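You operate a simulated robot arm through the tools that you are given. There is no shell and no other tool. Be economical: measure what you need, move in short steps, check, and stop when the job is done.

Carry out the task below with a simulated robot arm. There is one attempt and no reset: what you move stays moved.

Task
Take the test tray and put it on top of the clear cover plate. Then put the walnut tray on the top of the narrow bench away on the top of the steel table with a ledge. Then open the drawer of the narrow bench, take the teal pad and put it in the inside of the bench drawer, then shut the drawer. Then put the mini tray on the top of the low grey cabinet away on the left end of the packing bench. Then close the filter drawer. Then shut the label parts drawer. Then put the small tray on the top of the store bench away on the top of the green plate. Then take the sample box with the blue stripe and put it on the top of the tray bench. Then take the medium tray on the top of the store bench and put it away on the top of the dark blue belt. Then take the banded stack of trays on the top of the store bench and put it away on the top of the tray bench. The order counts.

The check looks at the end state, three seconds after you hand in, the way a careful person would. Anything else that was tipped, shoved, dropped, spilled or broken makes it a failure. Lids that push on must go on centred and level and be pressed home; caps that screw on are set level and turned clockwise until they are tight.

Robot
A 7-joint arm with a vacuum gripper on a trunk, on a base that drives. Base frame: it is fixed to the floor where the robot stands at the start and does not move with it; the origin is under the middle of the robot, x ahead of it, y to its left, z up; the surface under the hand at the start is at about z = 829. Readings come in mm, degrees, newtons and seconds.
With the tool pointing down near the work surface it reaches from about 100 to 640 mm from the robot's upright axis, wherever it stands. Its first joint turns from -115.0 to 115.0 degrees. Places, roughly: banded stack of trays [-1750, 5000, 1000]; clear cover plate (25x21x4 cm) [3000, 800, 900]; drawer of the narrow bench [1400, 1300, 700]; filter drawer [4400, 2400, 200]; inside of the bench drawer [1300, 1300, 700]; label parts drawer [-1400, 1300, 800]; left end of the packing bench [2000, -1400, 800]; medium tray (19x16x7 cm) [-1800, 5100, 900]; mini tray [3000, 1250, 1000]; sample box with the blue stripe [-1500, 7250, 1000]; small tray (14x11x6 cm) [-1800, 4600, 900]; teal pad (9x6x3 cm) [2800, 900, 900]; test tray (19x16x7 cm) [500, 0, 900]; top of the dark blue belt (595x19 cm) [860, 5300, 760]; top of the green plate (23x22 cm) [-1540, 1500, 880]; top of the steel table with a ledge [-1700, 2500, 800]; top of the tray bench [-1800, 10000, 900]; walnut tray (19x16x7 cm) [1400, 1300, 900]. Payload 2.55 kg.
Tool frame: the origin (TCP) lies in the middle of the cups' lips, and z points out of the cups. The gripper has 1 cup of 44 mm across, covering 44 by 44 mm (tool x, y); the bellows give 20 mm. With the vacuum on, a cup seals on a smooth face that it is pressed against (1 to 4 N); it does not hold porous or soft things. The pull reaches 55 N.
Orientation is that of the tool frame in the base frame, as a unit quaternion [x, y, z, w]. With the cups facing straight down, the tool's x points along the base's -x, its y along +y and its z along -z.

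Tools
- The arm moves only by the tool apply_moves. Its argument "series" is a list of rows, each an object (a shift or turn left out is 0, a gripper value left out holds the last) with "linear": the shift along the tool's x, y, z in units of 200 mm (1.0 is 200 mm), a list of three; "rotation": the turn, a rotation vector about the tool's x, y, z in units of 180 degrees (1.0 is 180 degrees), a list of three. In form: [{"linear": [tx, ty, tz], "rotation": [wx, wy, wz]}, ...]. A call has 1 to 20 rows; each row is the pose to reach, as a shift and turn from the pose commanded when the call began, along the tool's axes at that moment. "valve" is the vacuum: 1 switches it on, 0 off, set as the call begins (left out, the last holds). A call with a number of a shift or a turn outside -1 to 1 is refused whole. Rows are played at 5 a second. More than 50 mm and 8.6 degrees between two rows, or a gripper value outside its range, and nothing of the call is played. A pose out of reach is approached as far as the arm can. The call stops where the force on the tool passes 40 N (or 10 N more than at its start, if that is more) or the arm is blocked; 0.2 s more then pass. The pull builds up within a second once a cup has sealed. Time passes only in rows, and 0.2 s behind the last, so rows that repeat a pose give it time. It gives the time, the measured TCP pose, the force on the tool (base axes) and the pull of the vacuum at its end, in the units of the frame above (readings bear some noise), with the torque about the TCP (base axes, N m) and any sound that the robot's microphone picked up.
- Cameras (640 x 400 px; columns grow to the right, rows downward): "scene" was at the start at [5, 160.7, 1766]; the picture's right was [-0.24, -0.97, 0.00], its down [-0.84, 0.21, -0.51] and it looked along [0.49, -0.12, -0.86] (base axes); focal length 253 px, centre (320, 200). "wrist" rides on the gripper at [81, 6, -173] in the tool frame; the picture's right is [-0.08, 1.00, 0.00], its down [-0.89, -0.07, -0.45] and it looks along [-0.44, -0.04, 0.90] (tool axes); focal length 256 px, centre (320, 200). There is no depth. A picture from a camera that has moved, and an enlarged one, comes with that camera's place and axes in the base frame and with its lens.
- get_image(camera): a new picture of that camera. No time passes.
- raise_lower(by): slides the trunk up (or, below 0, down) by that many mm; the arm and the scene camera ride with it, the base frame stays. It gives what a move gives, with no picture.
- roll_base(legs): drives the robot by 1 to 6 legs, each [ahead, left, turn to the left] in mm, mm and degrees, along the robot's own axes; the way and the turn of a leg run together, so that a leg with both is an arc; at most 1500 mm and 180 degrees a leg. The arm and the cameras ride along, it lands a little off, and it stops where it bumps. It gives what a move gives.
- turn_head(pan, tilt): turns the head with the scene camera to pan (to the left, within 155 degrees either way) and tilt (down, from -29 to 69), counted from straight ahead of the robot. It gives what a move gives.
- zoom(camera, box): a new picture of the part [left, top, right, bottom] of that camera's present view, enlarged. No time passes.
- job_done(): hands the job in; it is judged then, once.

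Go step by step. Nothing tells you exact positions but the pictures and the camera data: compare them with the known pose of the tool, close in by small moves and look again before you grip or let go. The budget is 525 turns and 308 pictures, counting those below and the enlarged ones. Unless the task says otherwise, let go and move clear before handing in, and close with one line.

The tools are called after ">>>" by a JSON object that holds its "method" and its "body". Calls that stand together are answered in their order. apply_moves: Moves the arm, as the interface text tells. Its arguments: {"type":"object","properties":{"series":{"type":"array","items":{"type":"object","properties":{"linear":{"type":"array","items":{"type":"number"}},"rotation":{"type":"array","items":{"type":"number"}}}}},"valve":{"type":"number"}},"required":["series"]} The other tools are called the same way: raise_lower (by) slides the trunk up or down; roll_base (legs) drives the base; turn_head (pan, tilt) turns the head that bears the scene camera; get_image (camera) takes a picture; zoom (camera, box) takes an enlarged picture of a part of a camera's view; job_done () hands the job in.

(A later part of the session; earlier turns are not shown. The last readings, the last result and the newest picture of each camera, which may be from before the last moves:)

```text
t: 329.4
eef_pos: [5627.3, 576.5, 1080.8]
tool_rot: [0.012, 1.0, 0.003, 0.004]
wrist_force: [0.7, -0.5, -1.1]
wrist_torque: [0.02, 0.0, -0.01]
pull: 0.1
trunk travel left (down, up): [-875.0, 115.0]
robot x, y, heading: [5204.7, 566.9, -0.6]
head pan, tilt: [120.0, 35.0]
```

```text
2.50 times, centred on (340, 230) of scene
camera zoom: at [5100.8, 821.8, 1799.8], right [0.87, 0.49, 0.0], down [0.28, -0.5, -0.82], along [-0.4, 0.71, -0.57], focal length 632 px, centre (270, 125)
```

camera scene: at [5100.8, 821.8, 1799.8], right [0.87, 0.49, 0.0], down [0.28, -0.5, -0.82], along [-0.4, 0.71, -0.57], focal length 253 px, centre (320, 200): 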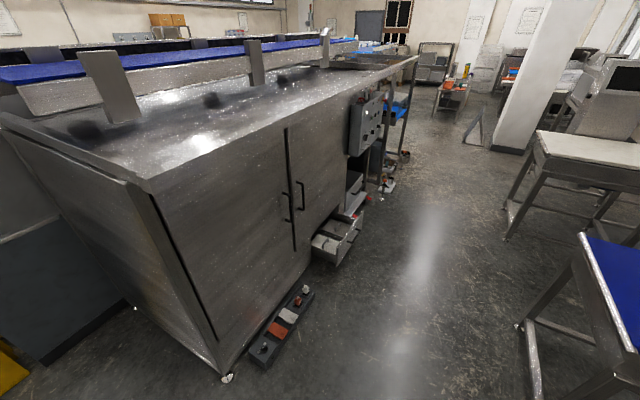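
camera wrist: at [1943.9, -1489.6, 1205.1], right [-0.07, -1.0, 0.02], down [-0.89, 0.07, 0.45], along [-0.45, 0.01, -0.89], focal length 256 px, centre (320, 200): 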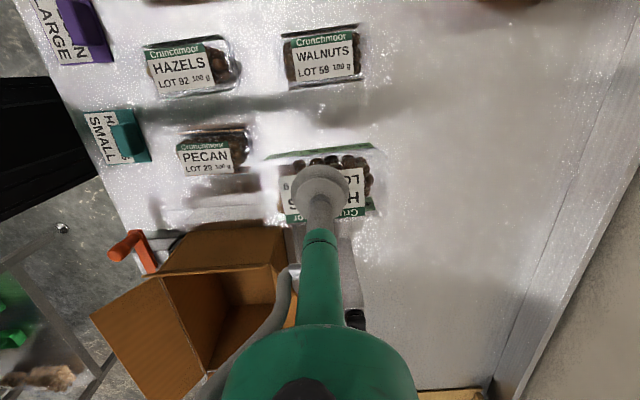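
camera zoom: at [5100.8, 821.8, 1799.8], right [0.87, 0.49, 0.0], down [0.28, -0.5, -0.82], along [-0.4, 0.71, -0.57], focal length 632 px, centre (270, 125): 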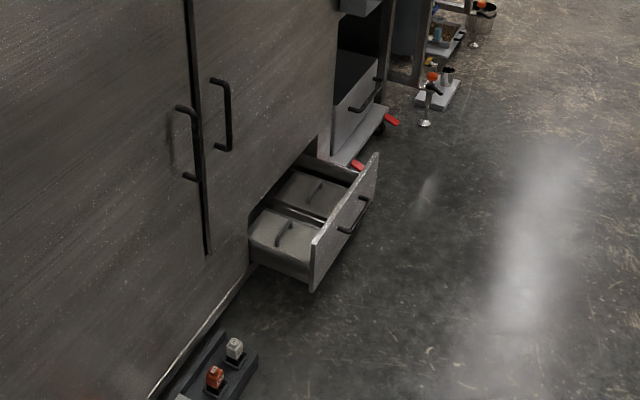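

The filter drawer is open at low level: front around x≈4480, y≈2200–2800, z≈50–220. I'll turn to face it.

>>> {"method": "roll_base", "body": {"legs": [[0, 0, 180], [0, -1000, 0], [0, -930, 0]]}}

>>> {"method": "turn_head", "body": {"pan": 0, "tilt": 45}}

>>> {"method": "get_image", "body": {"camera": "scene"}}

```text
t: 346.6
eef_pos: [4793.0, 2531.4, 1080.7]
tool_rot: [1.0, -0.009, -0.004, 0.003]
wrist_force: [-0.3, -0.6, -0.1]
wrist_torque: [0.0, 0.02, 0.02]
pull: 0.1
trunk travel left (down, up): [-875.0, 115.0]
robot x, y, heading: [5220.1, 2539.3, 179.6]
head pan, tilt: [120.0, 35.0]
```

```text
t: 348.6
eef_pos: [4792.8, 2531.0, 1081.1]
tool_rot: [1.0, -0.01, -0.005, 0.003]
wrist_force: [-0.5, -0.5, -0.4]
wrist_torque: [0.0, 0.0, 0.0]
pull: 0.0
trunk travel left (down, up): [-875.0, 115.0]
robot x, y, heading: [5215.8, 2538.9, 179.7]
head pan, tilt: [0.0, 45.0]
```

```text
212 pictures are left
camera scene: at [5195.0, 2365.1, 1785.0], right [0.01, 1.0, 0.0], down [0.71, 0.0, -0.71], along [-0.71, 0.0, -0.71], focal length 253 px, centre (320, 200)
```

scene: 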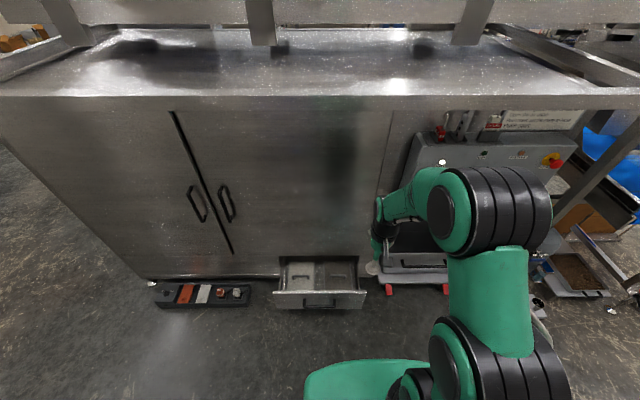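

Triangulating, the drawer front is about x≈4540, y 2090–2620, z 130–390. I'll align at y≈2360, extend the hand a bit, and lower the trunk.

>>> {"method": "roll_base", "body": {"legs": [[0, 150, 0.3]]}}

>>> {"method": "raise_lower", "body": {"by": -550}}

>>> {"method": "get_image", "body": {"camera": "scene"}}

>>> {"method": "get_image", "body": {"camera": "wrist"}}

```text
t: 350.0
eef_pos: [4792.5, 2380.2, 1080.8]
tool_rot: [1.0, -0.008, -0.003, 0.002]
wrist_force: [0.6, 0.0, -0.6]
wrist_torque: [0.01, 0.02, 0.0]
pull: 0.1
trunk travel left (down, up): [-875.0, 115.0]
robot x, y, heading: [5221.2, 2391.7, 179.9]
head pan, tilt: [0.0, 45.0]
```

```text
refused: -550 is not a number from -400 to 400
```

```text
211 pictures are left
camera scene: at [5194.7, 2214.8, 1784.9], right [0.0, 1.0, 0.0], down [0.71, 0.0, -0.71], along [-0.71, 0.0, -0.71], focal length 253 px, centre (320, 200)
```

scene: 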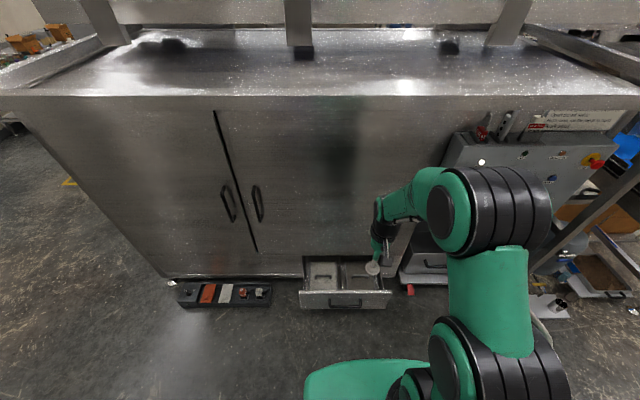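

```text
210 pictures are left
camera wrist: at [4873.9, 2372.7, 1253.3], right [-0.1, -1.0, 0.01], down [-0.89, 0.09, 0.45], along [-0.45, 0.04, -0.89], focal length 256 px, centre (320, 200)
```

wrist: 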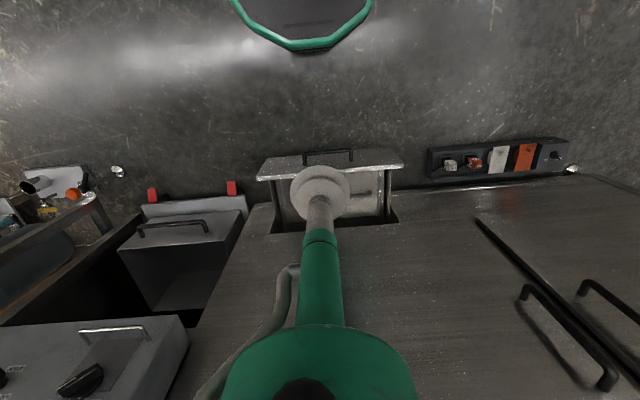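

>>> {"method": "raise_lower", "body": {"by": -400}}

>>> {"method": "get_image", "body": {"camera": "scene"}}

>>> {"method": "get_image", "body": {"camera": "wrist"}}

```text
t: 353.8
eef_pos: [4790.5, 2381.3, 681.9]
tool_rot: [1.0, -0.009, -0.005, 0.003]
wrist_force: [-0.5, -0.6, 0.2]
wrist_torque: [-0.01, 0.02, -0.01]
pull: 0.1
trunk travel left (down, up): [-475.0, 515.0]
robot x, y, heading: [5219.7, 2394.7, 179.8]
head pan, tilt: [0.0, 45.0]
```

```text
209 pictures are left
camera scene: at [5194.7, 2215.6, 1385.0], right [0.0, 1.0, 0.0], down [0.71, 0.0, -0.71], along [-0.71, 0.0, -0.71], focal length 253 px, centre (320, 200)
```

scene: 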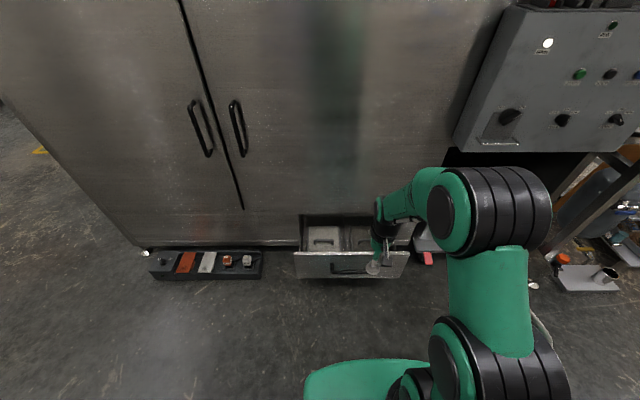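

```text
208 pictures are left
camera wrist: at [4873.9, 2373.2, 853.4], right [-0.1, -1.0, 0.01], down [-0.89, 0.09, 0.45], along [-0.45, 0.04, -0.89], focal length 256 px, centre (320, 200)
```

wrist: 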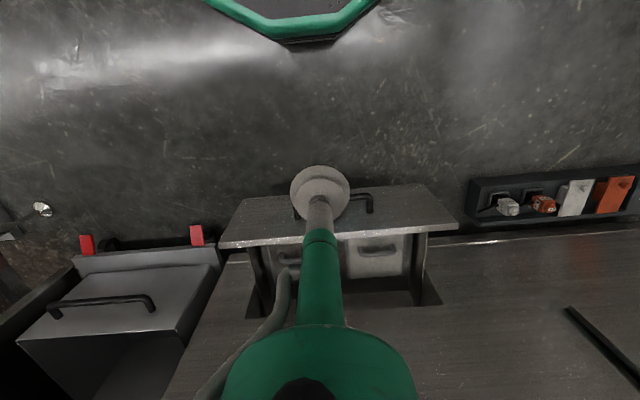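

>>> {"method": "apply_moves", "body": {"series": [{"linear": [0, 0, 0], "rotation": [0, -0.045, 0]}, {"linear": [0, 0, 0], "rotation": [0, -0.09, 0]}, {"linear": [0, 0, 0], "rotation": [0, -0.135, 0]}, {"linear": [0, 0, 0], "rotation": [0, -0.18, 0]}, {"linear": [0, 0, 0], "rotation": [0, -0.225, 0]}, {"linear": [-0.05, 0, 0], "rotation": [0, -0.27, 0]}, {"linear": [-0.15, 0, 0], "rotation": [0, -0.315, 0]}, {"linear": [-0.25, 0, 0], "rotation": [0, -0.36, 0]}, {"linear": [-0.35, 0, 0], "rotation": [0, -0.405, 0]}, {"linear": [-0.45, 0, 0], "rotation": [0, -0.45, 0]}, {"linear": [-0.55, 0, 0], "rotation": [0, -0.495, 0]}, {"linear": [-0.65, 0, 0], "rotation": [0, -0.495, 0]}]}}

>>> {"method": "get_image", "body": {"camera": "scene"}}

```text
t: 356.4
eef_pos: [4662.0, 2383.0, 682.5]
tool_rot: [0.709, -0.008, -0.705, -0.004]
wrist_force: [-0.7, -0.8, 0.5]
wrist_torque: [0.04, -0.01, 0.02]
pull: 0.0
out of reach, approached as far as the arm can: row 4
trunk travel left (down, up): [-475.0, 515.0]
robot x, y, heading: [5218.4, 2393.8, 179.4]
head pan, tilt: [0.0, 45.0]
```

```text
207 pictures are left
camera scene: at [5194.5, 2215.6, 1385.0], right [0.0, 1.0, 0.0], down [0.71, 0.0, -0.71], along [-0.71, 0.0, -0.71], focal length 253 px, centre (320, 200)
```

scene: 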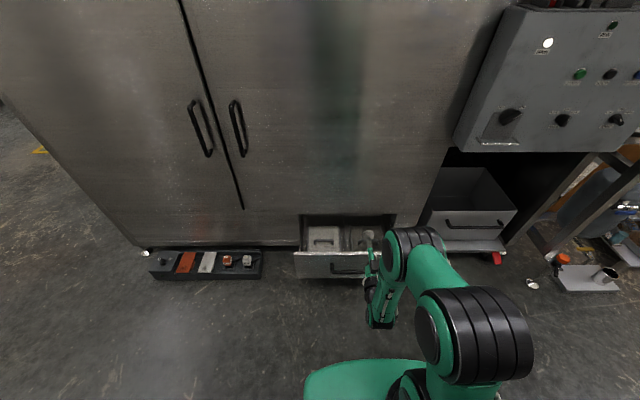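

>>> {"method": "raise_lower", "body": {"by": -355}}

>>> {"method": "get_image", "body": {"camera": "wrist"}}

>>> {"method": "get_image", "body": {"camera": "scene"}}

```text
t: 359.9
eef_pos: [4660.6, 2382.4, 328.2]
tool_rot: [0.709, -0.007, -0.705, -0.003]
wrist_force: [0.2, -0.3, -0.1]
wrist_torque: [0.0, -0.04, -0.03]
pull: 0.1
trunk travel left (down, up): [-120.0, 870.0]
robot x, y, heading: [5219.4, 2391.2, 179.7]
head pan, tilt: [0.0, 45.0]
```

```text
206 pictures are left
camera wrist: at [4834.5, 2373.4, 249.5], right [-0.02, -1.0, 0.08], down [0.44, 0.07, 0.89], along [-0.9, 0.05, 0.44], focal length 256 px, centre (320, 200)
```

wrist: 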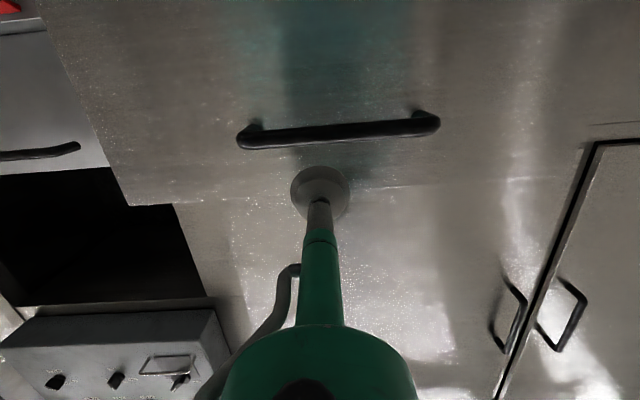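

```text
205 pictures are left
camera scene: at [5194.7, 2215.6, 1030.0], right [0.0, 1.0, 0.0], down [0.71, 0.0, -0.71], along [-0.71, 0.0, -0.71], focal length 253 px, centre (320, 200)
```

scene: 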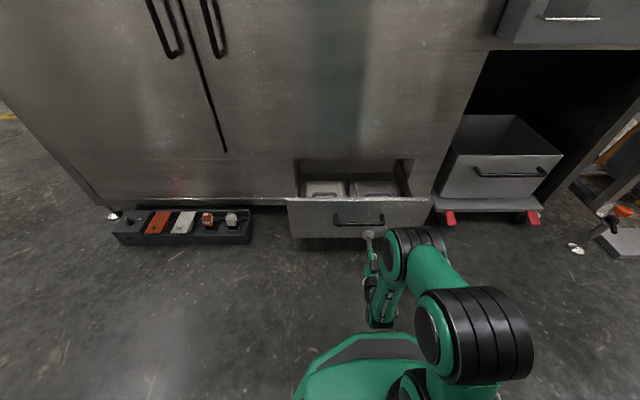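

Face top ≈ z 380, handle ≈ z 300. I'll raise the cup to z≈348, above the handle, and push with arm then base.

>>> {"method": "apply_moves", "body": {"series": [{"linear": [-0.1, 0, 0]}, {"linear": [-0.1, 0, 0.15]}, {"linear": [-0.1, 0, 0.3]}, {"linear": [-0.1, 0, 0.45]}, {"linear": [-0.1, 0, 0.55]}]}}

>>> {"method": "get_image", "body": {"camera": "scene"}}

```text
t: 361.1
eef_pos: [4549.7, 2387.0, 349.0]
tool_rot: [0.709, -0.007, -0.705, -0.004]
wrist_force: [-0.2, 0.0, -0.2]
wrist_torque: [-0.01, 0.01, 0.01]
pull: 0.1
trunk travel left (down, up): [-120.0, 870.0]
robot x, y, heading: [5213.6, 2394.3, 179.5]
head pan, tilt: [0.0, 45.0]
```

```text
204 pictures are left
camera scene: at [5194.7, 2215.6, 1030.0], right [0.0, 1.0, 0.0], down [0.71, 0.0, -0.71], along [-0.71, 0.0, -0.71], focal length 253 px, centre (320, 200)
```

scene: 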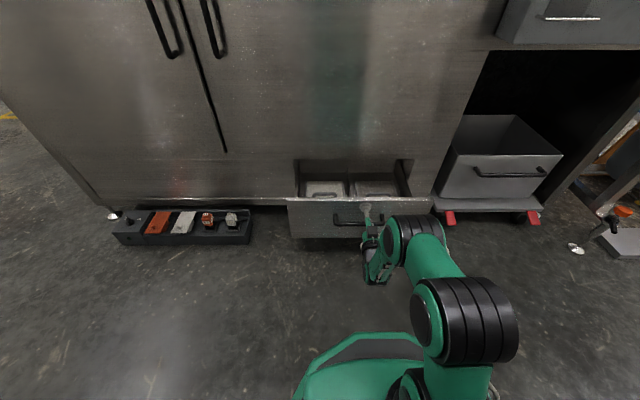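

>>> {"method": "roll_base", "body": {"legs": [[150, 0, 0]]}}

>>> {"method": "get_image", "body": {"camera": "scene"}}

```text
t: 362.4
eef_pos: [4402.6, 2386.2, 350.3]
tool_rot: [0.71, -0.007, -0.704, -0.003]
wrist_force: [-0.2, 0.9, 0.0]
wrist_torque: [0.0, 0.02, 0.02]
pull: 0.0
trunk travel left (down, up): [-120.0, 870.0]
robot x, y, heading: [5066.4, 2390.2, 179.6]
head pan, tilt: [0.0, 45.0]
```

```text
203 pictures are left
camera scene: at [5047.0, 2216.1, 1030.0], right [0.0, 1.0, 0.0], down [0.71, 0.0, -0.71], along [-0.71, 0.0, -0.71], focal length 253 px, centre (320, 200)
```

scene: 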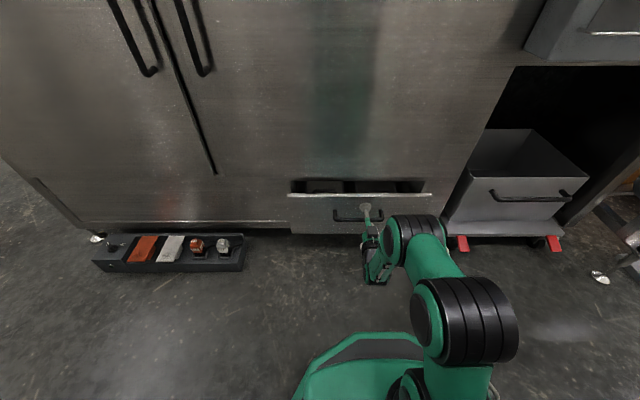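

>>> {"method": "roll_base", "body": {"legs": [[50, 0, 0]]}}

>>> {"method": "apply_moves", "body": {"series": [{"linear": [0, 0, 0.05]}, {"linear": [0, 0, 0.1]}, {"linear": [0, 0, 0.15]}, {"linear": [0, 0, 0.2]}, {"linear": [0, 0, 0.25]}, {"linear": [0, 0, 0.3]}]}}

>>> {"method": "get_image", "body": {"camera": "scene"}}

```text
t: 363.4
eef_pos: [4352.7, 2385.9, 349.1]
tool_rot: [0.709, -0.008, -0.705, -0.004]
wrist_force: [-0.1, -1.1, 0.4]
wrist_torque: [-0.03, -0.02, 0.02]
pull: 0.0
trunk travel left (down, up): [-120.0, 870.0]
robot x, y, heading: [5018.4, 2397.5, 180.1]
head pan, tilt: [0.0, 45.0]
```

```text
t: 364.7
eef_pos: [4301.4, 2386.4, 346.1]
tool_rot: [0.71, -0.007, -0.704, -0.004]
wrist_force: [12.7, -0.6, 3.9]
wrist_torque: [0.03, -0.14, 0.0]
pull: 0.1
trunk travel left (down, up): [-120.0, 870.0]
robot x, y, heading: [5020.1, 2394.2, 179.8]
head pan, tilt: [0.0, 45.0]
stopped in row 6: the force on the tool passed its limit at 54 N (the readings are from after the stop); the commanded pose is now the measured one
```

```text
202 pictures are left
camera scene: at [4997.9, 2216.2, 1030.0], right [0.0, 1.0, 0.0], down [0.71, 0.0, -0.71], along [-0.71, 0.0, -0.71], focal length 253 px, centre (320, 200)
```

scene: 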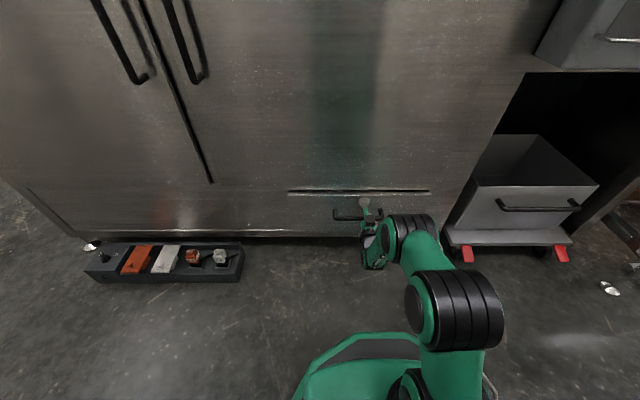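

Filter drawer is closed flush. Back off, raise the trunk, re-orient, and drive to the label bench.

>>> {"method": "apply_moves", "body": {"series": [{"linear": [0, 0, -0.1]}, {"linear": [0, 0, -0.3]}, {"linear": [0, 0, -0.5]}]}}

>>> {"method": "roll_base", "body": {"legs": [[-230, 0, 0]]}}

>>> {"method": "raise_lower", "body": {"by": 355}}

>>> {"method": "raise_lower", "body": {"by": 50}}

>>> {"method": "apply_moves", "body": {"series": [{"linear": [0, 0, 0], "rotation": [0, 0.045, 0]}, {"linear": [0, 0, -0.1], "rotation": [0, 0.09, 0]}, {"linear": [0, 0, -0.2], "rotation": [0, 0.135, 0]}, {"linear": [0, 0, -0.3], "rotation": [0, 0.18, 0]}, {"linear": [0, 0, -0.4], "rotation": [0, 0.225, 0]}, {"linear": [0, 0, -0.5], "rotation": [0, 0.27, 0]}, {"linear": [0, 0, -0.6], "rotation": [0, 0.315, 0]}, {"linear": [0, 0, -0.6], "rotation": [0, 0.36, 0]}, {"linear": [0, 0, -0.6], "rotation": [0, 0.405, 0]}, {"linear": [0, 0, -0.6], "rotation": [0, 0.45, 0]}, {"linear": [0, 0, -0.6], "rotation": [0, 0.495, 0]}]}}

```text
t: 365.5
eef_pos: [4399.6, 2383.7, 349.3]
tool_rot: [0.71, -0.007, -0.704, -0.003]
wrist_force: [0.0, -0.2, -0.3]
wrist_torque: [-0.02, 0.04, 0.0]
pull: 0.2
trunk travel left (down, up): [-120.0, 870.0]
robot x, y, heading: [5017.7, 2391.9, 179.5]
head pan, tilt: [0.0, 45.0]
```

```text
t: 367.2
eef_pos: [4634.9, 2384.6, 348.3]
tool_rot: [0.71, -0.008, -0.704, -0.004]
wrist_force: [0.2, 0.2, -0.3]
wrist_torque: [0.02, -0.02, -0.02]
pull: 0.1
trunk travel left (down, up): [-120.0, 870.0]
robot x, y, heading: [5255.1, 2388.9, 179.9]
head pan, tilt: [0.0, 45.0]
```

```text
t: 370.7
eef_pos: [4634.9, 2385.7, 702.0]
tool_rot: [0.71, -0.007, -0.704, -0.003]
wrist_force: [0.0, -0.2, 0.8]
wrist_torque: [0.03, 0.0, 0.03]
pull: 0.2
trunk travel left (down, up): [-475.0, 515.0]
robot x, y, heading: [5252.1, 2392.5, 180.1]
head pan, tilt: [0.0, 45.0]
```

```text
t: 371.6
eef_pos: [4635.7, 2384.9, 753.4]
tool_rot: [0.711, -0.008, -0.703, -0.004]
wrist_force: [-0.7, -0.2, -0.4]
wrist_torque: [0.0, 0.02, -0.02]
pull: 0.0
trunk travel left (down, up): [-525.0, 465.0]
robot x, y, heading: [5252.5, 2391.0, 179.8]
head pan, tilt: [0.0, 45.0]
```

```text
t: 374.0
eef_pos: [4755.0, 2382.0, 753.4]
tool_rot: [1.0, -0.008, -0.003, 0.003]
wrist_force: [-0.2, -0.9, -0.2]
wrist_torque: [0.02, -0.01, -0.03]
pull: 0.1
out of reach, approached as far as the arm can: row 8
trunk travel left (down, up): [-525.0, 465.0]
robot x, y, heading: [5250.8, 2392.6, 180.1]
head pan, tilt: [0.0, 45.0]
```

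>>> {"method": "raise_lower", "body": {"by": 350}}

>>> {"method": "roll_base", "body": {"legs": [[0, 1010, 0], [0, 1010, 0], [0, 1010, 0]]}}

```text
t: 377.4
eef_pos: [4756.1, 2383.2, 1104.1]
tool_rot: [1.0, -0.008, -0.003, 0.003]
wrist_force: [1.0, 0.1, 0.3]
wrist_torque: [0.03, -0.01, 0.02]
pull: 0.1
trunk travel left (down, up): [-875.0, 115.0]
robot x, y, heading: [5250.0, 2393.4, 179.8]
head pan, tilt: [0.0, 45.0]
```

```text
t: 392.3
eef_pos: [4650.5, -606.5, 1103.5]
tool_rot: [0.999, -0.036, -0.003, 0.003]
wrist_force: [0.5, 0.2, -0.2]
wrist_torque: [0.02, -0.03, 0.0]
pull: 0.1
trunk travel left (down, up): [-875.0, 115.0]
robot x, y, heading: [5153.3, -621.7, 176.5]
head pan, tilt: [0.0, 45.0]
```

>>> {"method": "roll_base", "body": {"legs": [[200, 20, 3.5], [1300, 0, 0], [1300, 0, 0]]}}

```text
t: 406.4
eef_pos: [1793.3, -748.6, 1103.3]
tool_rot: [1.0, 0.007, -0.004, 0.003]
wrist_force: [0.0, -0.8, 0.1]
wrist_torque: [-0.02, 0.0, -0.02]
pull: 0.0
trunk travel left (down, up): [-875.0, 115.0]
robot x, y, heading: [2291.9, -724.4, -178.6]
head pan, tilt: [0.0, 45.0]
```

>>> {"method": "roll_base", "body": {"legs": [[200, -70, -1.6], [1250, 0, 0], [1250, 0, 0]]}}

```text
t: 420.0
eef_pos: [-935.6, -596.4, 1102.9]
tool_rot: [1.0, -0.016, -0.004, 0.003]
wrist_force: [-0.1, 0.9, 0.0]
wrist_torque: [0.01, -0.03, -0.01]
pull: 0.1
trunk travel left (down, up): [-875.0, 115.0]
robot x, y, heading: [-436.1, -594.4, 178.8]
head pan, tilt: [0.0, 45.0]
```

>>> {"method": "roll_base", "body": {"legs": [[0, -950, 1.2], [0, -900, 0]]}}

>>> {"method": "turn_head", "body": {"pan": 0, "tilt": 45}}

>>> {"method": "get_image", "body": {"camera": "scene"}}

```text
t: 429.3
eef_pos: [-884.1, 1253.7, 1103.6]
tool_rot: [1.0, -0.02, -0.004, 0.002]
wrist_force: [-0.2, 0.3, -0.4]
wrist_torque: [0.02, 0.0, 0.02]
pull: 0.1
trunk travel left (down, up): [-875.0, 115.0]
robot x, y, heading: [-382.7, 1253.8, 178.5]
head pan, tilt: [0.0, 45.0]
```

```text
t: 429.9
eef_pos: [-885.0, 1253.4, 1104.2]
tool_rot: [1.0, -0.019, -0.004, 0.002]
wrist_force: [0.2, 0.7, -0.9]
wrist_torque: [0.01, 0.02, -0.01]
pull: 0.0
trunk travel left (down, up): [-875.0, 115.0]
robot x, y, heading: [-386.3, 1252.2, 178.6]
head pan, tilt: [0.0, 45.0]
```

```text
201 pictures are left
camera scene: at [-411.4, 1075.6, 1785.0], right [0.03, 1.0, 0.0], down [0.71, -0.02, -0.71], along [-0.71, 0.02, -0.71], focal length 253 px, centre (320, 200)
```

scene: 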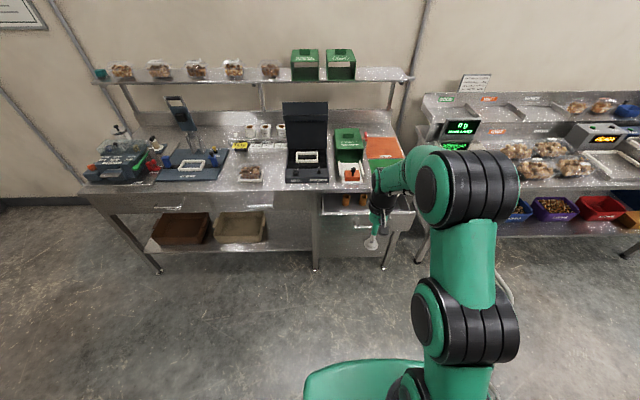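

>>> {"method": "roll_base", "body": {"legs": [[0, -20, 1.4]]}}

>>> {"method": "raise_lower", "body": {"by": -350}}

>>> {"method": "turn_head", "body": {"pan": -5, "tilt": 35}}

>>> {"method": "get_image", "body": {"camera": "scene"}}

>>> {"method": "zoom", "body": {"camera": "scene", "box": [260, 130, 460, 270]}}

```text
t: 430.7
eef_pos: [-883.3, 1258.5, 1102.4]
tool_rot: [1.0, -0.007, -0.003, 0.002]
wrist_force: [0.0, -0.2, 0.7]
wrist_torque: [0.05, 0.0, 0.01]
pull: 0.1
trunk travel left (down, up): [-875.0, 115.0]
robot x, y, heading: [-383.1, 1271.2, 179.9]
head pan, tilt: [0.0, 45.0]
```

```text
t: 434.1
eef_pos: [-884.0, 1259.3, 753.8]
tool_rot: [1.0, -0.007, -0.004, 0.002]
wrist_force: [0.6, 0.1, 0.1]
wrist_torque: [0.01, 0.01, 0.01]
pull: 0.0
trunk travel left (down, up): [-525.0, 465.0]
robot x, y, heading: [-382.8, 1265.5, 179.8]
head pan, tilt: [0.0, 45.0]
```

```text
t: 434.8
eef_pos: [-882.9, 1260.0, 754.3]
tool_rot: [1.0, -0.008, -0.003, 0.003]
wrist_force: [0.3, 0.2, 0.2]
wrist_torque: [-0.03, 0.01, 0.01]
pull: 0.1
trunk travel left (down, up): [-525.0, 465.0]
robot x, y, heading: [-387.4, 1270.5, 180.1]
head pan, tilt: [-5.0, 35.0]
```

```text
200 pictures are left
camera scene: at [-413.4, 1101.8, 1449.7], right [0.09, 1.0, 0.0], down [0.57, -0.05, -0.82], along [-0.82, 0.07, -0.57], focal length 253 px, centre (320, 200)
```

scene: 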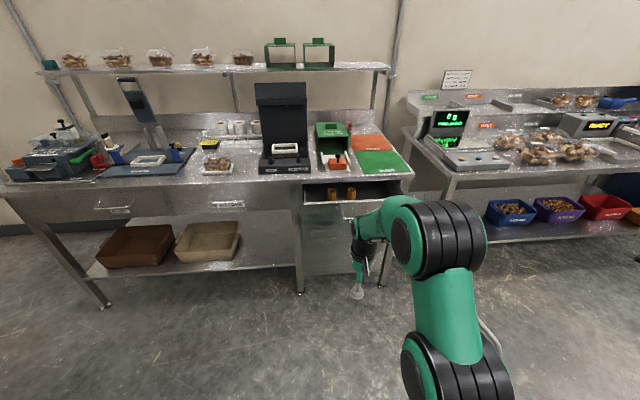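

```text
2.86 times, centred on (360, 200) of scene
camera zoom: at [-413.4, 1101.8, 1449.7], right [0.09, 1.0, 0.0], down [0.57, -0.05, -0.82], along [-0.82, 0.07, -0.57], focal length 722 px, centre (206, 200)
```

zoom: 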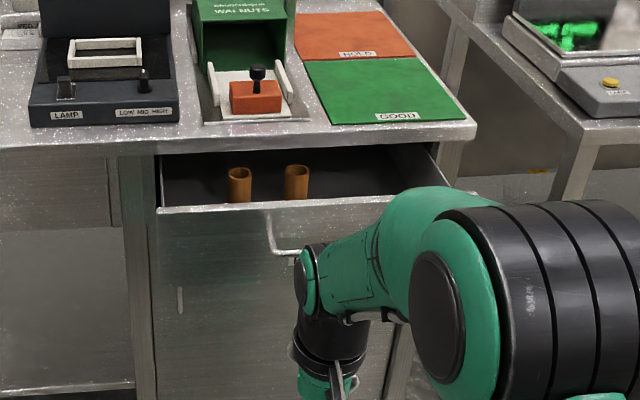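

The drawer is open with two upright cylinders inside, so I'll push slowly. Turning the tool horizontal.

>>> {"method": "apply_moves", "body": {"series": [{"linear": [0, 0, 0], "rotation": [0, -0.045, 0]}, {"linear": [0, 0, 0], "rotation": [0, -0.09, 0]}, {"linear": [0, 0, 0], "rotation": [0, -0.135, 0]}, {"linear": [0, 0, 0], "rotation": [0, -0.18, 0]}, {"linear": [0, 0, 0], "rotation": [0, -0.225, 0]}, {"linear": [0, 0, -0.05], "rotation": [0, -0.27, 0]}, {"linear": [0, 0, -0.1], "rotation": [0, -0.315, 0]}, {"linear": [0, 0, -0.15], "rotation": [0, -0.36, 0]}, {"linear": [0, 0, -0.2], "rotation": [0, -0.405, 0]}, {"linear": [0, 0, -0.25], "rotation": [0, -0.45, 0]}, {"linear": [-0.05, 0.1, -0.25], "rotation": [0, -0.495, 0]}, {"linear": [-0.1, 0.25, -0.25], "rotation": [0, -0.495, 0]}]}}

>>> {"method": "get_image", "body": {"camera": "wrist"}}

>>> {"method": "get_image", "body": {"camera": "scene"}}

```text
t: 437.4
eef_pos: [-902.1, 1211.2, 803.2]
tool_rot: [0.71, -0.007, -0.704, -0.004]
wrist_force: [-0.3, 0.1, -0.5]
wrist_torque: [0.02, -0.02, 0.0]
pull: 0.1
trunk travel left (down, up): [-525.0, 465.0]
robot x, y, heading: [-384.1, 1270.9, 179.9]
head pan, tilt: [-5.0, 35.0]
```

```text
198 pictures are left
camera wrist: at [-728.8, 1202.2, 724.7], right [-0.01, -1.0, 0.08], down [0.44, 0.07, 0.9], along [-0.9, 0.05, 0.44], focal length 256 px, centre (320, 200)
```

wrist: 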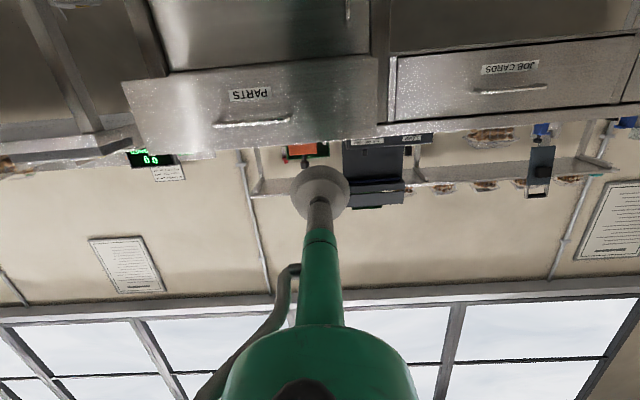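

```text
197 pictures are left
camera scene: at [-413.5, 1101.4, 1449.7], right [0.09, 1.0, 0.0], down [0.57, -0.05, -0.82], along [-0.82, 0.07, -0.57], focal length 253 px, centre (320, 200)
```

scene: 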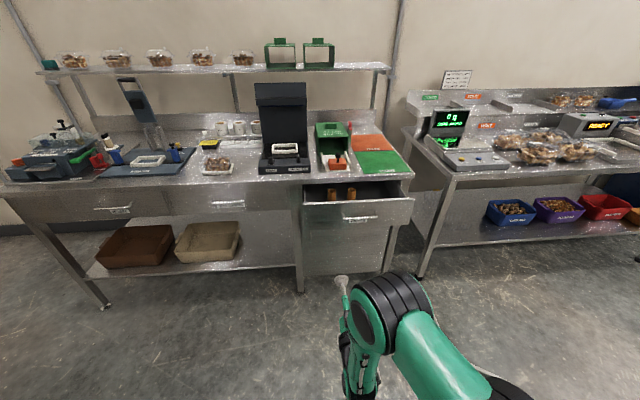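

Drawer face z≈709–840, handle at (y 1343, z 792). I'll push on centre just below the handle.

>>> {"method": "roll_base", "body": {"legs": [[180, -132, 0]]}}

>>> {"method": "apply_moves", "body": {"series": [{"linear": [0.15, 0, 0]}, {"linear": [0.29, 0, 0]}, {"linear": [0.29, 0, 0.1]}, {"linear": [0.29, 0, 0.2]}]}}

>>> {"method": "get_image", "body": {"camera": "wrist"}}

>>> {"method": "get_image", "body": {"camera": "scene"}}

```text
t: 439.1
eef_pos: [-1079.6, 1342.9, 804.2]
tool_rot: [0.71, -0.007, -0.704, -0.003]
wrist_force: [-0.2, 0.7, -0.1]
wrist_torque: [-0.02, 0.02, 0.0]
pull: 0.1
trunk travel left (down, up): [-525.0, 465.0]
robot x, y, heading: [-563.5, 1403.5, -179.9]
head pan, tilt: [-5.0, 35.0]
```

```text
t: 440.1
eef_pos: [-1114.7, 1343.0, 743.1]
tool_rot: [0.71, -0.005, -0.704, -0.002]
wrist_force: [-0.8, 0.0, 0.1]
wrist_torque: [0.01, 0.01, -0.02]
pull: 0.0
trunk travel left (down, up): [-525.0, 465.0]
robot x, y, heading: [-561.3, 1404.0, -180.1]
head pan, tilt: [-5.0, 35.0]
```

```text
196 pictures are left
camera wrist: at [-942.0, 1333.6, 665.2], right [-0.01, -1.0, 0.08], down [0.44, 0.07, 0.9], along [-0.9, 0.05, 0.44], focal length 256 px, centre (320, 200)
```

wrist: 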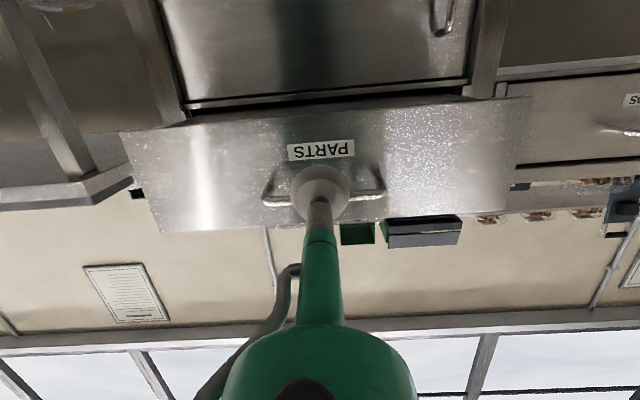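

```text
195 pictures are left
camera scene: at [-589.7, 1233.5, 1449.8], right [0.09, 1.0, 0.0], down [0.57, -0.05, -0.82], along [-0.82, 0.07, -0.57], focal length 253 px, centre (320, 200)
```

scene: 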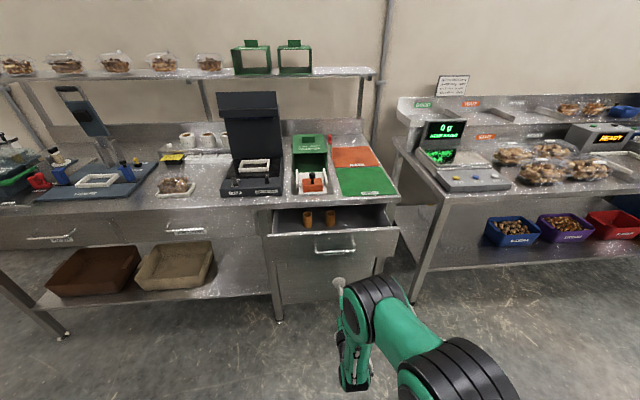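

>>> {"method": "apply_moves", "body": {"series": [{"linear": [0.05, 0, 0]}, {"linear": [0.05, 0, 0.06]}, {"linear": [0.05, 0, 0.12]}, {"linear": [0.05, 0, 0.16]}, {"linear": [0.05, 0, 0.19]}, {"linear": [0.05, 0, 0.22]}, {"linear": [0.05, 0, 0.25]}, {"linear": [0.05, 0, 0.28]}, {"linear": [0.05, 0, 0.31]}, {"linear": [0.05, 0, 0.34]}, {"linear": [0.05, 0, 0.37]}, {"linear": [0.05, 0, 0.4]}, {"linear": [0.05, 0, 0.43]}, {"linear": [0.05, 0, 0.46]}, {"linear": [0.05, 0, 0.49]}, {"linear": [0.05, 0, 0.52]}, {"linear": [0.05, 0, 0.55]}, {"linear": [0.05, 0, 0.58]}, {"linear": [0.05, 0, 0.61]}]}}

>>> {"method": "get_image", "body": {"camera": "scene"}}

```text
t: 444.1
eef_pos: [-1240.0, 1343.6, 735.7]
tool_rot: [0.711, -0.004, -0.704, -0.001]
wrist_force: [1.0, -0.6, -0.7]
wrist_torque: [-0.03, -0.03, 0.03]
pull: 0.0
trunk travel left (down, up): [-525.0, 465.0]
robot x, y, heading: [-561.4, 1402.6, -180.0]
head pan, tilt: [-5.0, 35.0]
```

```text
194 pictures are left
camera scene: at [-589.6, 1233.5, 1449.8], right [0.09, 1.0, 0.0], down [0.57, -0.05, -0.82], along [-0.82, 0.07, -0.57], focal length 253 px, centre (320, 200)
```

scene: 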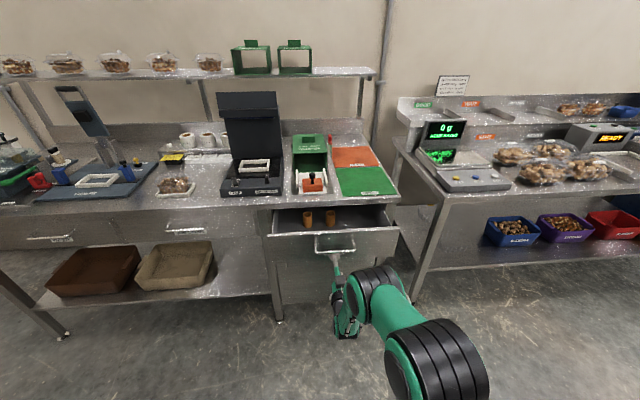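

>>> {"method": "apply_moves", "body": {"series": [{"linear": [0, 0, -0.2]}, {"linear": [0, 0, -0.4]}, {"linear": [0, 0, -0.6]}, {"linear": [0, 0, -0.7]}]}}

>>> {"method": "roll_base", "body": {"legs": [[135, 0, 0]]}}

>>> {"method": "apply_moves", "body": {"series": [{"linear": [0, 0, 0.03]}, {"linear": [0, 0, 0.06]}, {"linear": [0, 0, 0.09]}, {"linear": [0, 0, 0.12]}, {"linear": [0, 0, 0.15]}, {"linear": [0, 0, 0.18]}, {"linear": [0, 0, 0.21]}, {"linear": [0, 0, 0.24]}, {"linear": [0, 0, 0.27]}, {"linear": [0, 0, 0.3]}, {"linear": [0, 0, 0.33]}, {"linear": [0, 0, 0.36]}, {"linear": [0, 0, 0.39]}, {"linear": [0, 0, 0.42]}, {"linear": [0, 0, 0.45]}, {"linear": [0, 0, 0.48]}, {"linear": [0, 0, 0.51]}, {"linear": [0, 0, 0.54]}, {"linear": [0, 0, 0.57]}, {"linear": [0, 0, 0.6]}]}}

>>> {"method": "get_image", "body": {"camera": "scene"}}

```text
t: 445.1
eef_pos: [-1099.9, 1339.5, 736.8]
tool_rot: [0.71, -0.005, -0.705, -0.002]
wrist_force: [-0.3, -0.4, 0.1]
wrist_torque: [-0.03, 0.02, 0.0]
pull: 0.1
trunk travel left (down, up): [-525.0, 465.0]
robot x, y, heading: [-556.4, 1404.9, -180.0]
head pan, tilt: [-5.0, 35.0]
```

```text
t: 446.4
eef_pos: [-1232.2, 1338.7, 734.0]
tool_rot: [0.711, -0.006, -0.704, -0.002]
wrist_force: [0.9, 0.0, -0.2]
wrist_torque: [-0.01, 0.0, 0.01]
pull: 0.1
trunk travel left (down, up): [-525.0, 465.0]
robot x, y, heading: [-694.7, 1403.9, -179.9]
head pan, tilt: [-5.0, 35.0]
```

```text
t: 450.6
eef_pos: [-1350.4, 1338.7, 735.4]
tool_rot: [0.71, -0.005, -0.704, -0.002]
wrist_force: [0.7, -0.1, 0.0]
wrist_torque: [0.0, 0.01, -0.03]
pull: 0.0
trunk travel left (down, up): [-525.0, 465.0]
robot x, y, heading: [-693.7, 1401.6, -179.9]
head pan, tilt: [-5.0, 35.0]
```

```text
193 pictures are left
camera scene: at [-720.9, 1233.2, 1449.8], right [0.09, 1.0, 0.0], down [0.57, -0.05, -0.82], along [-0.82, 0.07, -0.57], focal length 253 px, centre (320, 200)
```

scene: 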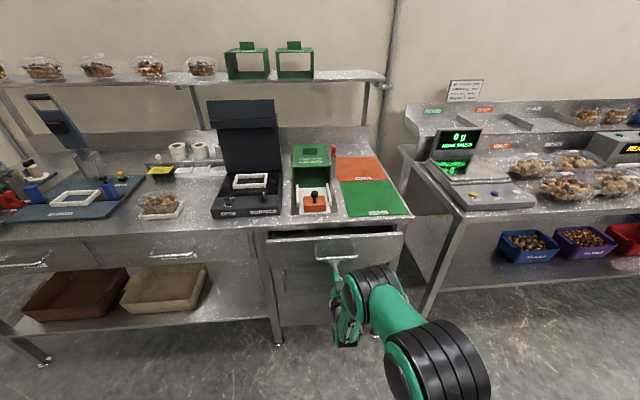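

Almost shut. Pushing the last bit slowly until it stops.

>>> {"method": "apply_moves", "body": {"series": [{"linear": [0, 0, 0.03]}, {"linear": [0, 0, 0.06]}, {"linear": [0, 0, 0.09]}, {"linear": [0, 0, 0.12]}, {"linear": [0, 0, 0.15]}, {"linear": [0, 0, 0.18]}, {"linear": [0, 0, 0.21]}, {"linear": [0, 0, 0.24]}, {"linear": [0, 0, 0.27]}, {"linear": [0, 0, 0.3]}, {"linear": [0, 0, 0.33]}, {"linear": [0, 0, 0.36]}, {"linear": [0, 0, 0.39]}, {"linear": [0, 0, 0.42]}]}}

>>> {"method": "get_image", "body": {"camera": "scene"}}

```text
t: 453.6
eef_pos: [-1428.4, 1340.5, 728.4]
tool_rot: [0.713, -0.005, -0.701, -0.002]
wrist_force: [17.8, 0.4, 4.4]
wrist_torque: [0.01, -0.2, 0.06]
pull: 0.1
trunk travel left (down, up): [-525.0, 465.0]
robot x, y, heading: [-691.9, 1404.6, -179.9]
head pan, tilt: [-5.0, 35.0]
stopped in row 14: the force on the tool passed its limit at 43 N (the readings are from after the stop); the commanded pose is now the measured one
```

```text
192 pictures are left
camera scene: at [-716.3, 1233.4, 1450.0], right [0.09, 1.0, 0.0], down [0.57, -0.05, -0.82], along [-0.82, 0.07, -0.57], focal length 253 px, centre (320, 200)
```

scene: 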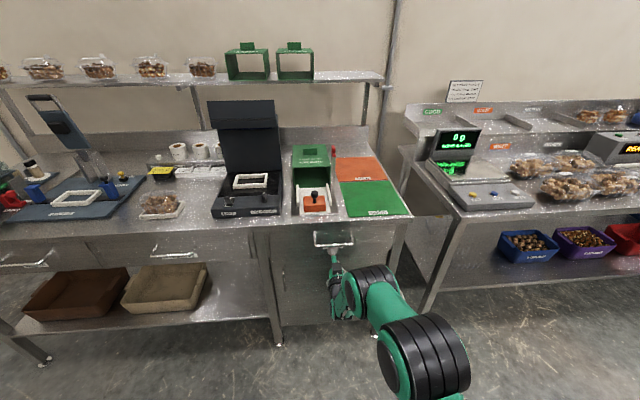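

Drawer closed. Now back off, tool vertical, trunk up, and drive to the store bench around y≈4700.

>>> {"method": "apply_moves", "body": {"series": [{"linear": [0, 0, -0.1]}, {"linear": [0, 0, -0.3]}, {"linear": [0, 0, -0.5]}, {"linear": [0, 0, -0.7]}, {"linear": [0, 0, -0.9]}]}}

>>> {"method": "roll_base", "body": {"legs": [[-280, 0, 0]]}}

>>> {"method": "apply_moves", "body": {"series": [{"linear": [0, 0, 0], "rotation": [0, 0.045, 0]}, {"linear": [0, 0, 0], "rotation": [0, 0.09, 0]}, {"linear": [0, 0, 0], "rotation": [0, 0.135, 0]}, {"linear": [0, 0, 0], "rotation": [0, 0.18, 0]}, {"linear": [0, 0, 0], "rotation": [0, 0.225, 0]}, {"linear": [0, 0, 0], "rotation": [0, 0.27, 0]}, {"linear": [0, 0, 0], "rotation": [0, 0.315, 0]}, {"linear": [0, 0, 0], "rotation": [0, 0.36, 0]}, {"linear": [0, 0, 0], "rotation": [0, 0.405, 0]}, {"linear": [0, 0, 0], "rotation": [0, 0.45, 0]}, {"linear": [0, 0, 0], "rotation": [0, 0.493, 0]}]}}

>>> {"method": "raise_lower", "body": {"by": 350}}

>>> {"method": "roll_base", "body": {"legs": [[-50, -1000, 0], [0, -1000, 0], [0, -1000, 0]]}}

>>> {"method": "turn_head", "body": {"pan": 0, "tilt": 40}}

>>> {"method": "get_image", "body": {"camera": "scene"}}

```text
t: 454.8
eef_pos: [-1250.3, 1338.5, 731.7]
tool_rot: [0.712, -0.005, -0.702, -0.002]
wrist_force: [-0.4, -1.1, -0.8]
wrist_torque: [0.0, 0.02, 0.03]
pull: 0.0
trunk travel left (down, up): [-525.0, 465.0]
robot x, y, heading: [-688.9, 1398.7, -179.9]
head pan, tilt: [-5.0, 35.0]
```

```text
t: 456.8
eef_pos: [-973.7, 1337.7, 731.1]
tool_rot: [0.712, -0.004, -0.702, -0.001]
wrist_force: [0.2, 0.3, 0.5]
wrist_torque: [-0.01, 0.05, 0.02]
pull: 0.1
trunk travel left (down, up): [-525.0, 465.0]
robot x, y, heading: [-416.6, 1400.4, -179.9]
head pan, tilt: [-5.0, 35.0]
```

```text
t: 459.2
eef_pos: [-946.0, 1329.3, 697.4]
tool_rot: [0.995, -0.008, -0.092, -0.044]
wrist_force: [0.6, -0.2, 0.3]
wrist_torque: [0.01, -0.03, 0.03]
pull: 0.1
out of reach, approached as far as the arm can: row 8, 9, 10, 11
trunk travel left (down, up): [-525.0, 465.0]
robot x, y, heading: [-416.5, 1402.2, -179.8]
head pan, tilt: [-5.0, 35.0]
```

```text
t: 462.6
eef_pos: [-946.4, 1329.3, 1048.1]
tool_rot: [0.995, -0.009, -0.093, -0.044]
wrist_force: [-0.8, -0.3, -0.3]
wrist_torque: [-0.02, -0.05, 0.03]
pull: 0.0
trunk travel left (down, up): [-875.0, 115.0]
robot x, y, heading: [-411.1, 1402.5, -179.6]
head pan, tilt: [-5.0, 35.0]
```

```text
t: 477.3
eef_pos: [-851.0, 4318.9, 1048.3]
tool_rot: [0.995, -0.017, -0.093, -0.045]
wrist_force: [-0.4, 0.3, 0.9]
wrist_torque: [-0.03, 0.02, 0.01]
pull: 0.0
trunk travel left (down, up): [-875.0, 115.0]
robot x, y, heading: [-318.4, 4386.0, 179.1]
head pan, tilt: [-5.0, 35.0]
```

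```text
t: 477.9
eef_pos: [-851.2, 4318.2, 1049.2]
tool_rot: [0.995, -0.017, -0.093, -0.044]
wrist_force: [-0.3, -0.2, -1.1]
wrist_torque: [0.02, 0.01, 0.0]
pull: 0.0
trunk travel left (down, up): [-875.0, 115.0]
robot x, y, heading: [-320.0, 4381.8, 179.4]
head pan, tilt: [0.0, 40.0]
```

```text
191 pictures are left
camera scene: at [-347.5, 4206.8, 1792.3], right [0.01, 1.0, 0.0], down [0.64, -0.01, -0.77], along [-0.77, 0.01, -0.64], focal length 253 px, centre (320, 200)
```

scene: 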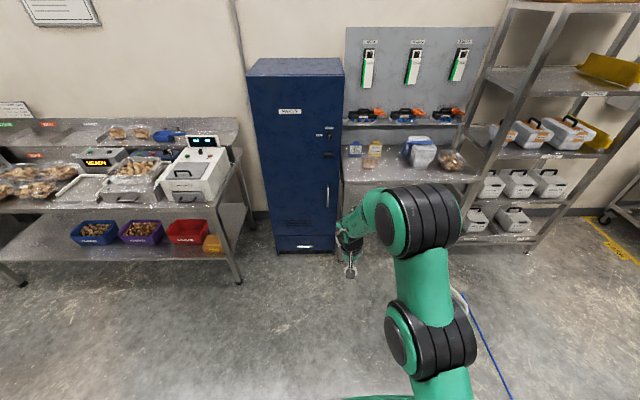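

The arm ended a bit tilted from its reach limit; I'll pull in and level the tool, then look at the store bench.

>>> {"method": "apply_moves", "body": {"series": [{"linear": [0.15, 0, -0.05], "rotation": [0, 0, 0]}, {"linear": [0.3, 0, -0.1], "rotation": [-0.012, 0.025, 0]}, {"linear": [0.4, 0, -0.2], "rotation": [-0.029, 0.059, 0]}, {"linear": [0.4, 0, -0.2], "rotation": [-0.029, 0.059, 0]}]}}

>>> {"method": "turn_head", "body": {"pan": -15, "tilt": 40}}

>>> {"method": "get_image", "body": {"camera": "scene"}}

>>> {"method": "zoom", "body": {"camera": "scene", "box": [220, 60, 480, 230]}}

```text
t: 478.9
eef_pos: [-784.5, 4323.2, 1044.2]
tool_rot: [0.996, -0.018, -0.078, -0.04]
wrist_force: [0.4, -0.1, -0.1]
wrist_torque: [-0.01, 0.03, -0.01]
pull: 0.1
out of reach, approached as far as the arm can: row 2, 3, 4
trunk travel left (down, up): [-875.0, 115.0]
robot x, y, heading: [-318.1, 4383.7, 179.3]
head pan, tilt: [0.0, 40.0]
```

```text
t: 479.7
eef_pos: [-786.5, 4322.3, 1042.6]
tool_rot: [0.996, -0.017, -0.077, -0.041]
wrist_force: [-0.7, 0.1, -0.3]
wrist_torque: [-0.02, 0.01, -0.01]
pull: 0.2
trunk travel left (down, up): [-875.0, 115.0]
robot x, y, heading: [-320.8, 4385.4, 179.5]
head pan, tilt: [-15.0, 40.0]
```

```text
190 pictures are left
camera scene: at [-344.3, 4228.5, 1792.2], right [0.27, 0.96, 0.0], down [0.62, -0.17, -0.77], along [-0.74, 0.21, -0.64], focal length 253 px, centre (320, 200)
```

scene: 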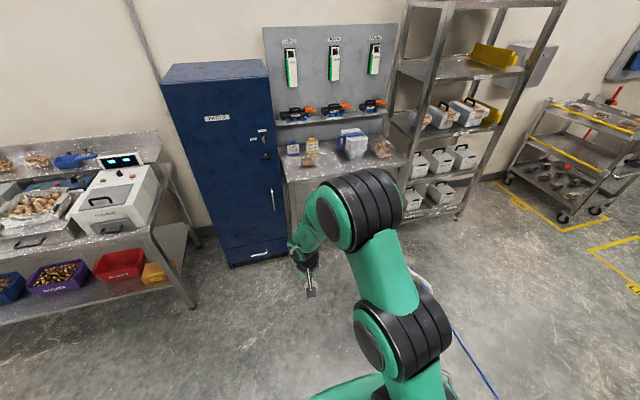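

```text
2.35 times, centred on (350, 145) of scene
camera zoom: at [-344.3, 4228.5, 1792.2], right [0.27, 0.96, 0.0], down [0.62, -0.17, -0.77], along [-0.74, 0.21, -0.64], focal length 595 px, centre (249, 329)
```

zoom: 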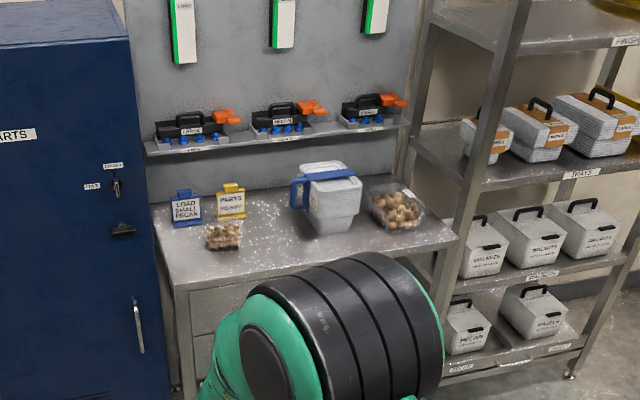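

>>> {"method": "apply_moves", "body": {"series": [{"linear": [0, -0.15, -0.1]}, {"linear": [0, -0.3, -0.2]}, {"linear": [0, -0.3, -0.2]}, {"linear": [0, -0.3, -0.2]}]}}

```text
t: 480.7
eef_pos: [-767.0, 4379.0, 1067.1]
tool_rot: [0.996, -0.017, -0.079, -0.043]
wrist_force: [1.2, -1.2, 0.3]
wrist_torque: [-0.01, 0.02, 0.01]
pull: 0.1
out of reach, approached as far as the arm can: row 2, 3, 4
trunk travel left (down, up): [-875.0, 115.0]
robot x, y, heading: [-319.3, 4380.6, 179.1]
head pan, tilt: [-15.0, 40.0]
```

>>> {"method": "apply_moves", "body": {"series": [{"linear": [-0.15, 0, -0.1]}, {"linear": [-0.3, 0, -0.2]}, {"linear": [-0.4, 0, -0.3], "rotation": [-0.01, 0.02, 0]}, {"linear": [-0.4, 0, -0.3], "rotation": [-0.02, 0.04, 0]}, {"linear": [-0.4, 0, -0.3], "rotation": [-0.027, 0.05, 0]}]}}

>>> {"method": "get_image", "body": {"camera": "scene"}}

```text
t: 481.9
eef_pos: [-816.8, 4365.4, 1106.5]
tool_rot: [0.995, -0.019, -0.075, -0.069]
wrist_force: [-0.3, 0.9, -0.2]
wrist_torque: [0.01, -0.02, 0.01]
pull: 0.0
out of reach, approached as far as the arm can: row 1, 2, 3, 4, 5
trunk travel left (down, up): [-875.0, 115.0]
robot x, y, heading: [-322.1, 4383.8, 179.3]
head pan, tilt: [-15.0, 40.0]
```

```text
188 pictures are left
camera scene: at [-344.6, 4228.4, 1792.2], right [0.27, 0.96, 0.0], down [0.62, -0.17, -0.77], along [-0.74, 0.21, -0.64], focal length 253 px, centre (320, 200)
```

scene: 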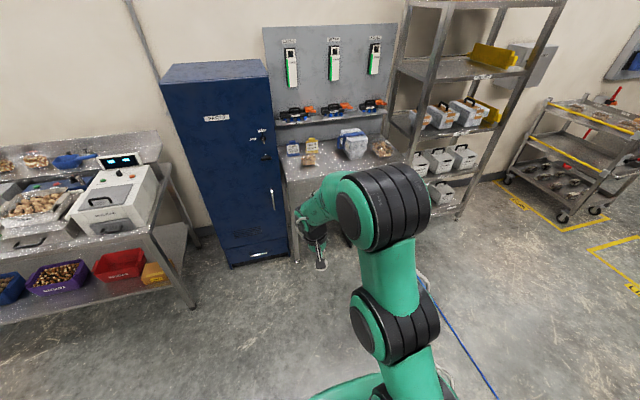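

>>> {"method": "apply_moves", "body": {"series": [{"linear": [0, 0, 0], "rotation": [0, -0.045, 0]}, {"linear": [0, 0, 0], "rotation": [0, -0.09, 0]}, {"linear": [0, 0, 0], "rotation": [0, -0.135, 0]}, {"linear": [0, 0, 0], "rotation": [0, -0.18, 0]}, {"linear": [0, 0, 0], "rotation": [0, -0.225, 0]}, {"linear": [0, 0, 0], "rotation": [0, -0.27, 0]}, {"linear": [0, 0, 0], "rotation": [0, -0.315, 0]}, {"linear": [0, 0, 0], "rotation": [0, -0.36, 0]}, {"linear": [0, 0, 0], "rotation": [0, -0.405, 0]}, {"linear": [0, 0, 0], "rotation": [0, -0.445, 0]}]}}

```text
t: 484.1
eef_pos: [-816.4, 4366.9, 1107.7]
tool_rot: [0.713, 0.029, -0.698, -0.064]
wrist_force: [0.6, -0.1, -0.7]
wrist_torque: [0.02, 0.0, 0.0]
pull: 0.0
trunk travel left (down, up): [-875.0, 115.0]
robot x, y, heading: [-317.8, 4383.3, 179.3]
head pan, tilt: [-15.0, 40.0]
```

>>> {"method": "apply_moves", "body": {"series": [{"linear": [0, 0, 0.15], "rotation": [-0.008, 0, 0.021]}, {"linear": [0, 0, 0.3], "rotation": [-0.016, 0, 0.042]}, {"linear": [0, 0, 0.45], "rotation": [-0.016, 0, 0.042]}, {"linear": [0, 0, 0.5], "rotation": [-0.016, 0, 0.042]}]}}

>>> {"method": "apply_moves", "body": {"series": [{"linear": [0, 0, 0], "rotation": [0, 0.045, 0]}, {"linear": [0, 0, -0.1], "rotation": [0, 0.09, 0]}, {"linear": [0, 0, -0.2], "rotation": [0, 0.135, 0]}, {"linear": [0, 0, -0.3], "rotation": [0, 0.18, 0]}, {"linear": [0, 0, -0.4], "rotation": [0, 0.225, 0]}, {"linear": [0, 0, -0.5], "rotation": [0, 0.27, 0]}, {"linear": [0, 0, -0.6], "rotation": [0, 0.315, 0]}, {"linear": [0, 0, -0.6], "rotation": [0, 0.36, 0]}, {"linear": [0, 0, -0.6], "rotation": [0, 0.405, 0]}, {"linear": [0, 0, -0.6], "rotation": [0, 0.45, 0]}, {"linear": [0, 0, -0.6], "rotation": [0, 0.495, 0]}]}}

```text
t: 485.1
eef_pos: [-916.0, 4368.9, 1103.1]
tool_rot: [0.716, 0.0, -0.698, 0.0]
wrist_force: [0.2, -0.5, -0.4]
wrist_torque: [0.0, 0.0, -0.02]
pull: 0.0
trunk travel left (down, up): [-875.0, 115.0]
robot x, y, heading: [-318.0, 4381.5, 179.3]
head pan, tilt: [-15.0, 40.0]
```

```text
t: 487.5
eef_pos: [-794.6, 4371.9, 1107.6]
tool_rot: [1.0, -0.001, 0.006, -0.001]
wrist_force: [0.1, -1.0, 0.3]
wrist_torque: [0.0, -0.02, 0.01]
pull: 0.0
out of reach, approached as far as the arm can: row 8
trunk travel left (down, up): [-875.0, 115.0]
robot x, y, heading: [-319.4, 4384.4, 179.2]
head pan, tilt: [-15.0, 40.0]
```

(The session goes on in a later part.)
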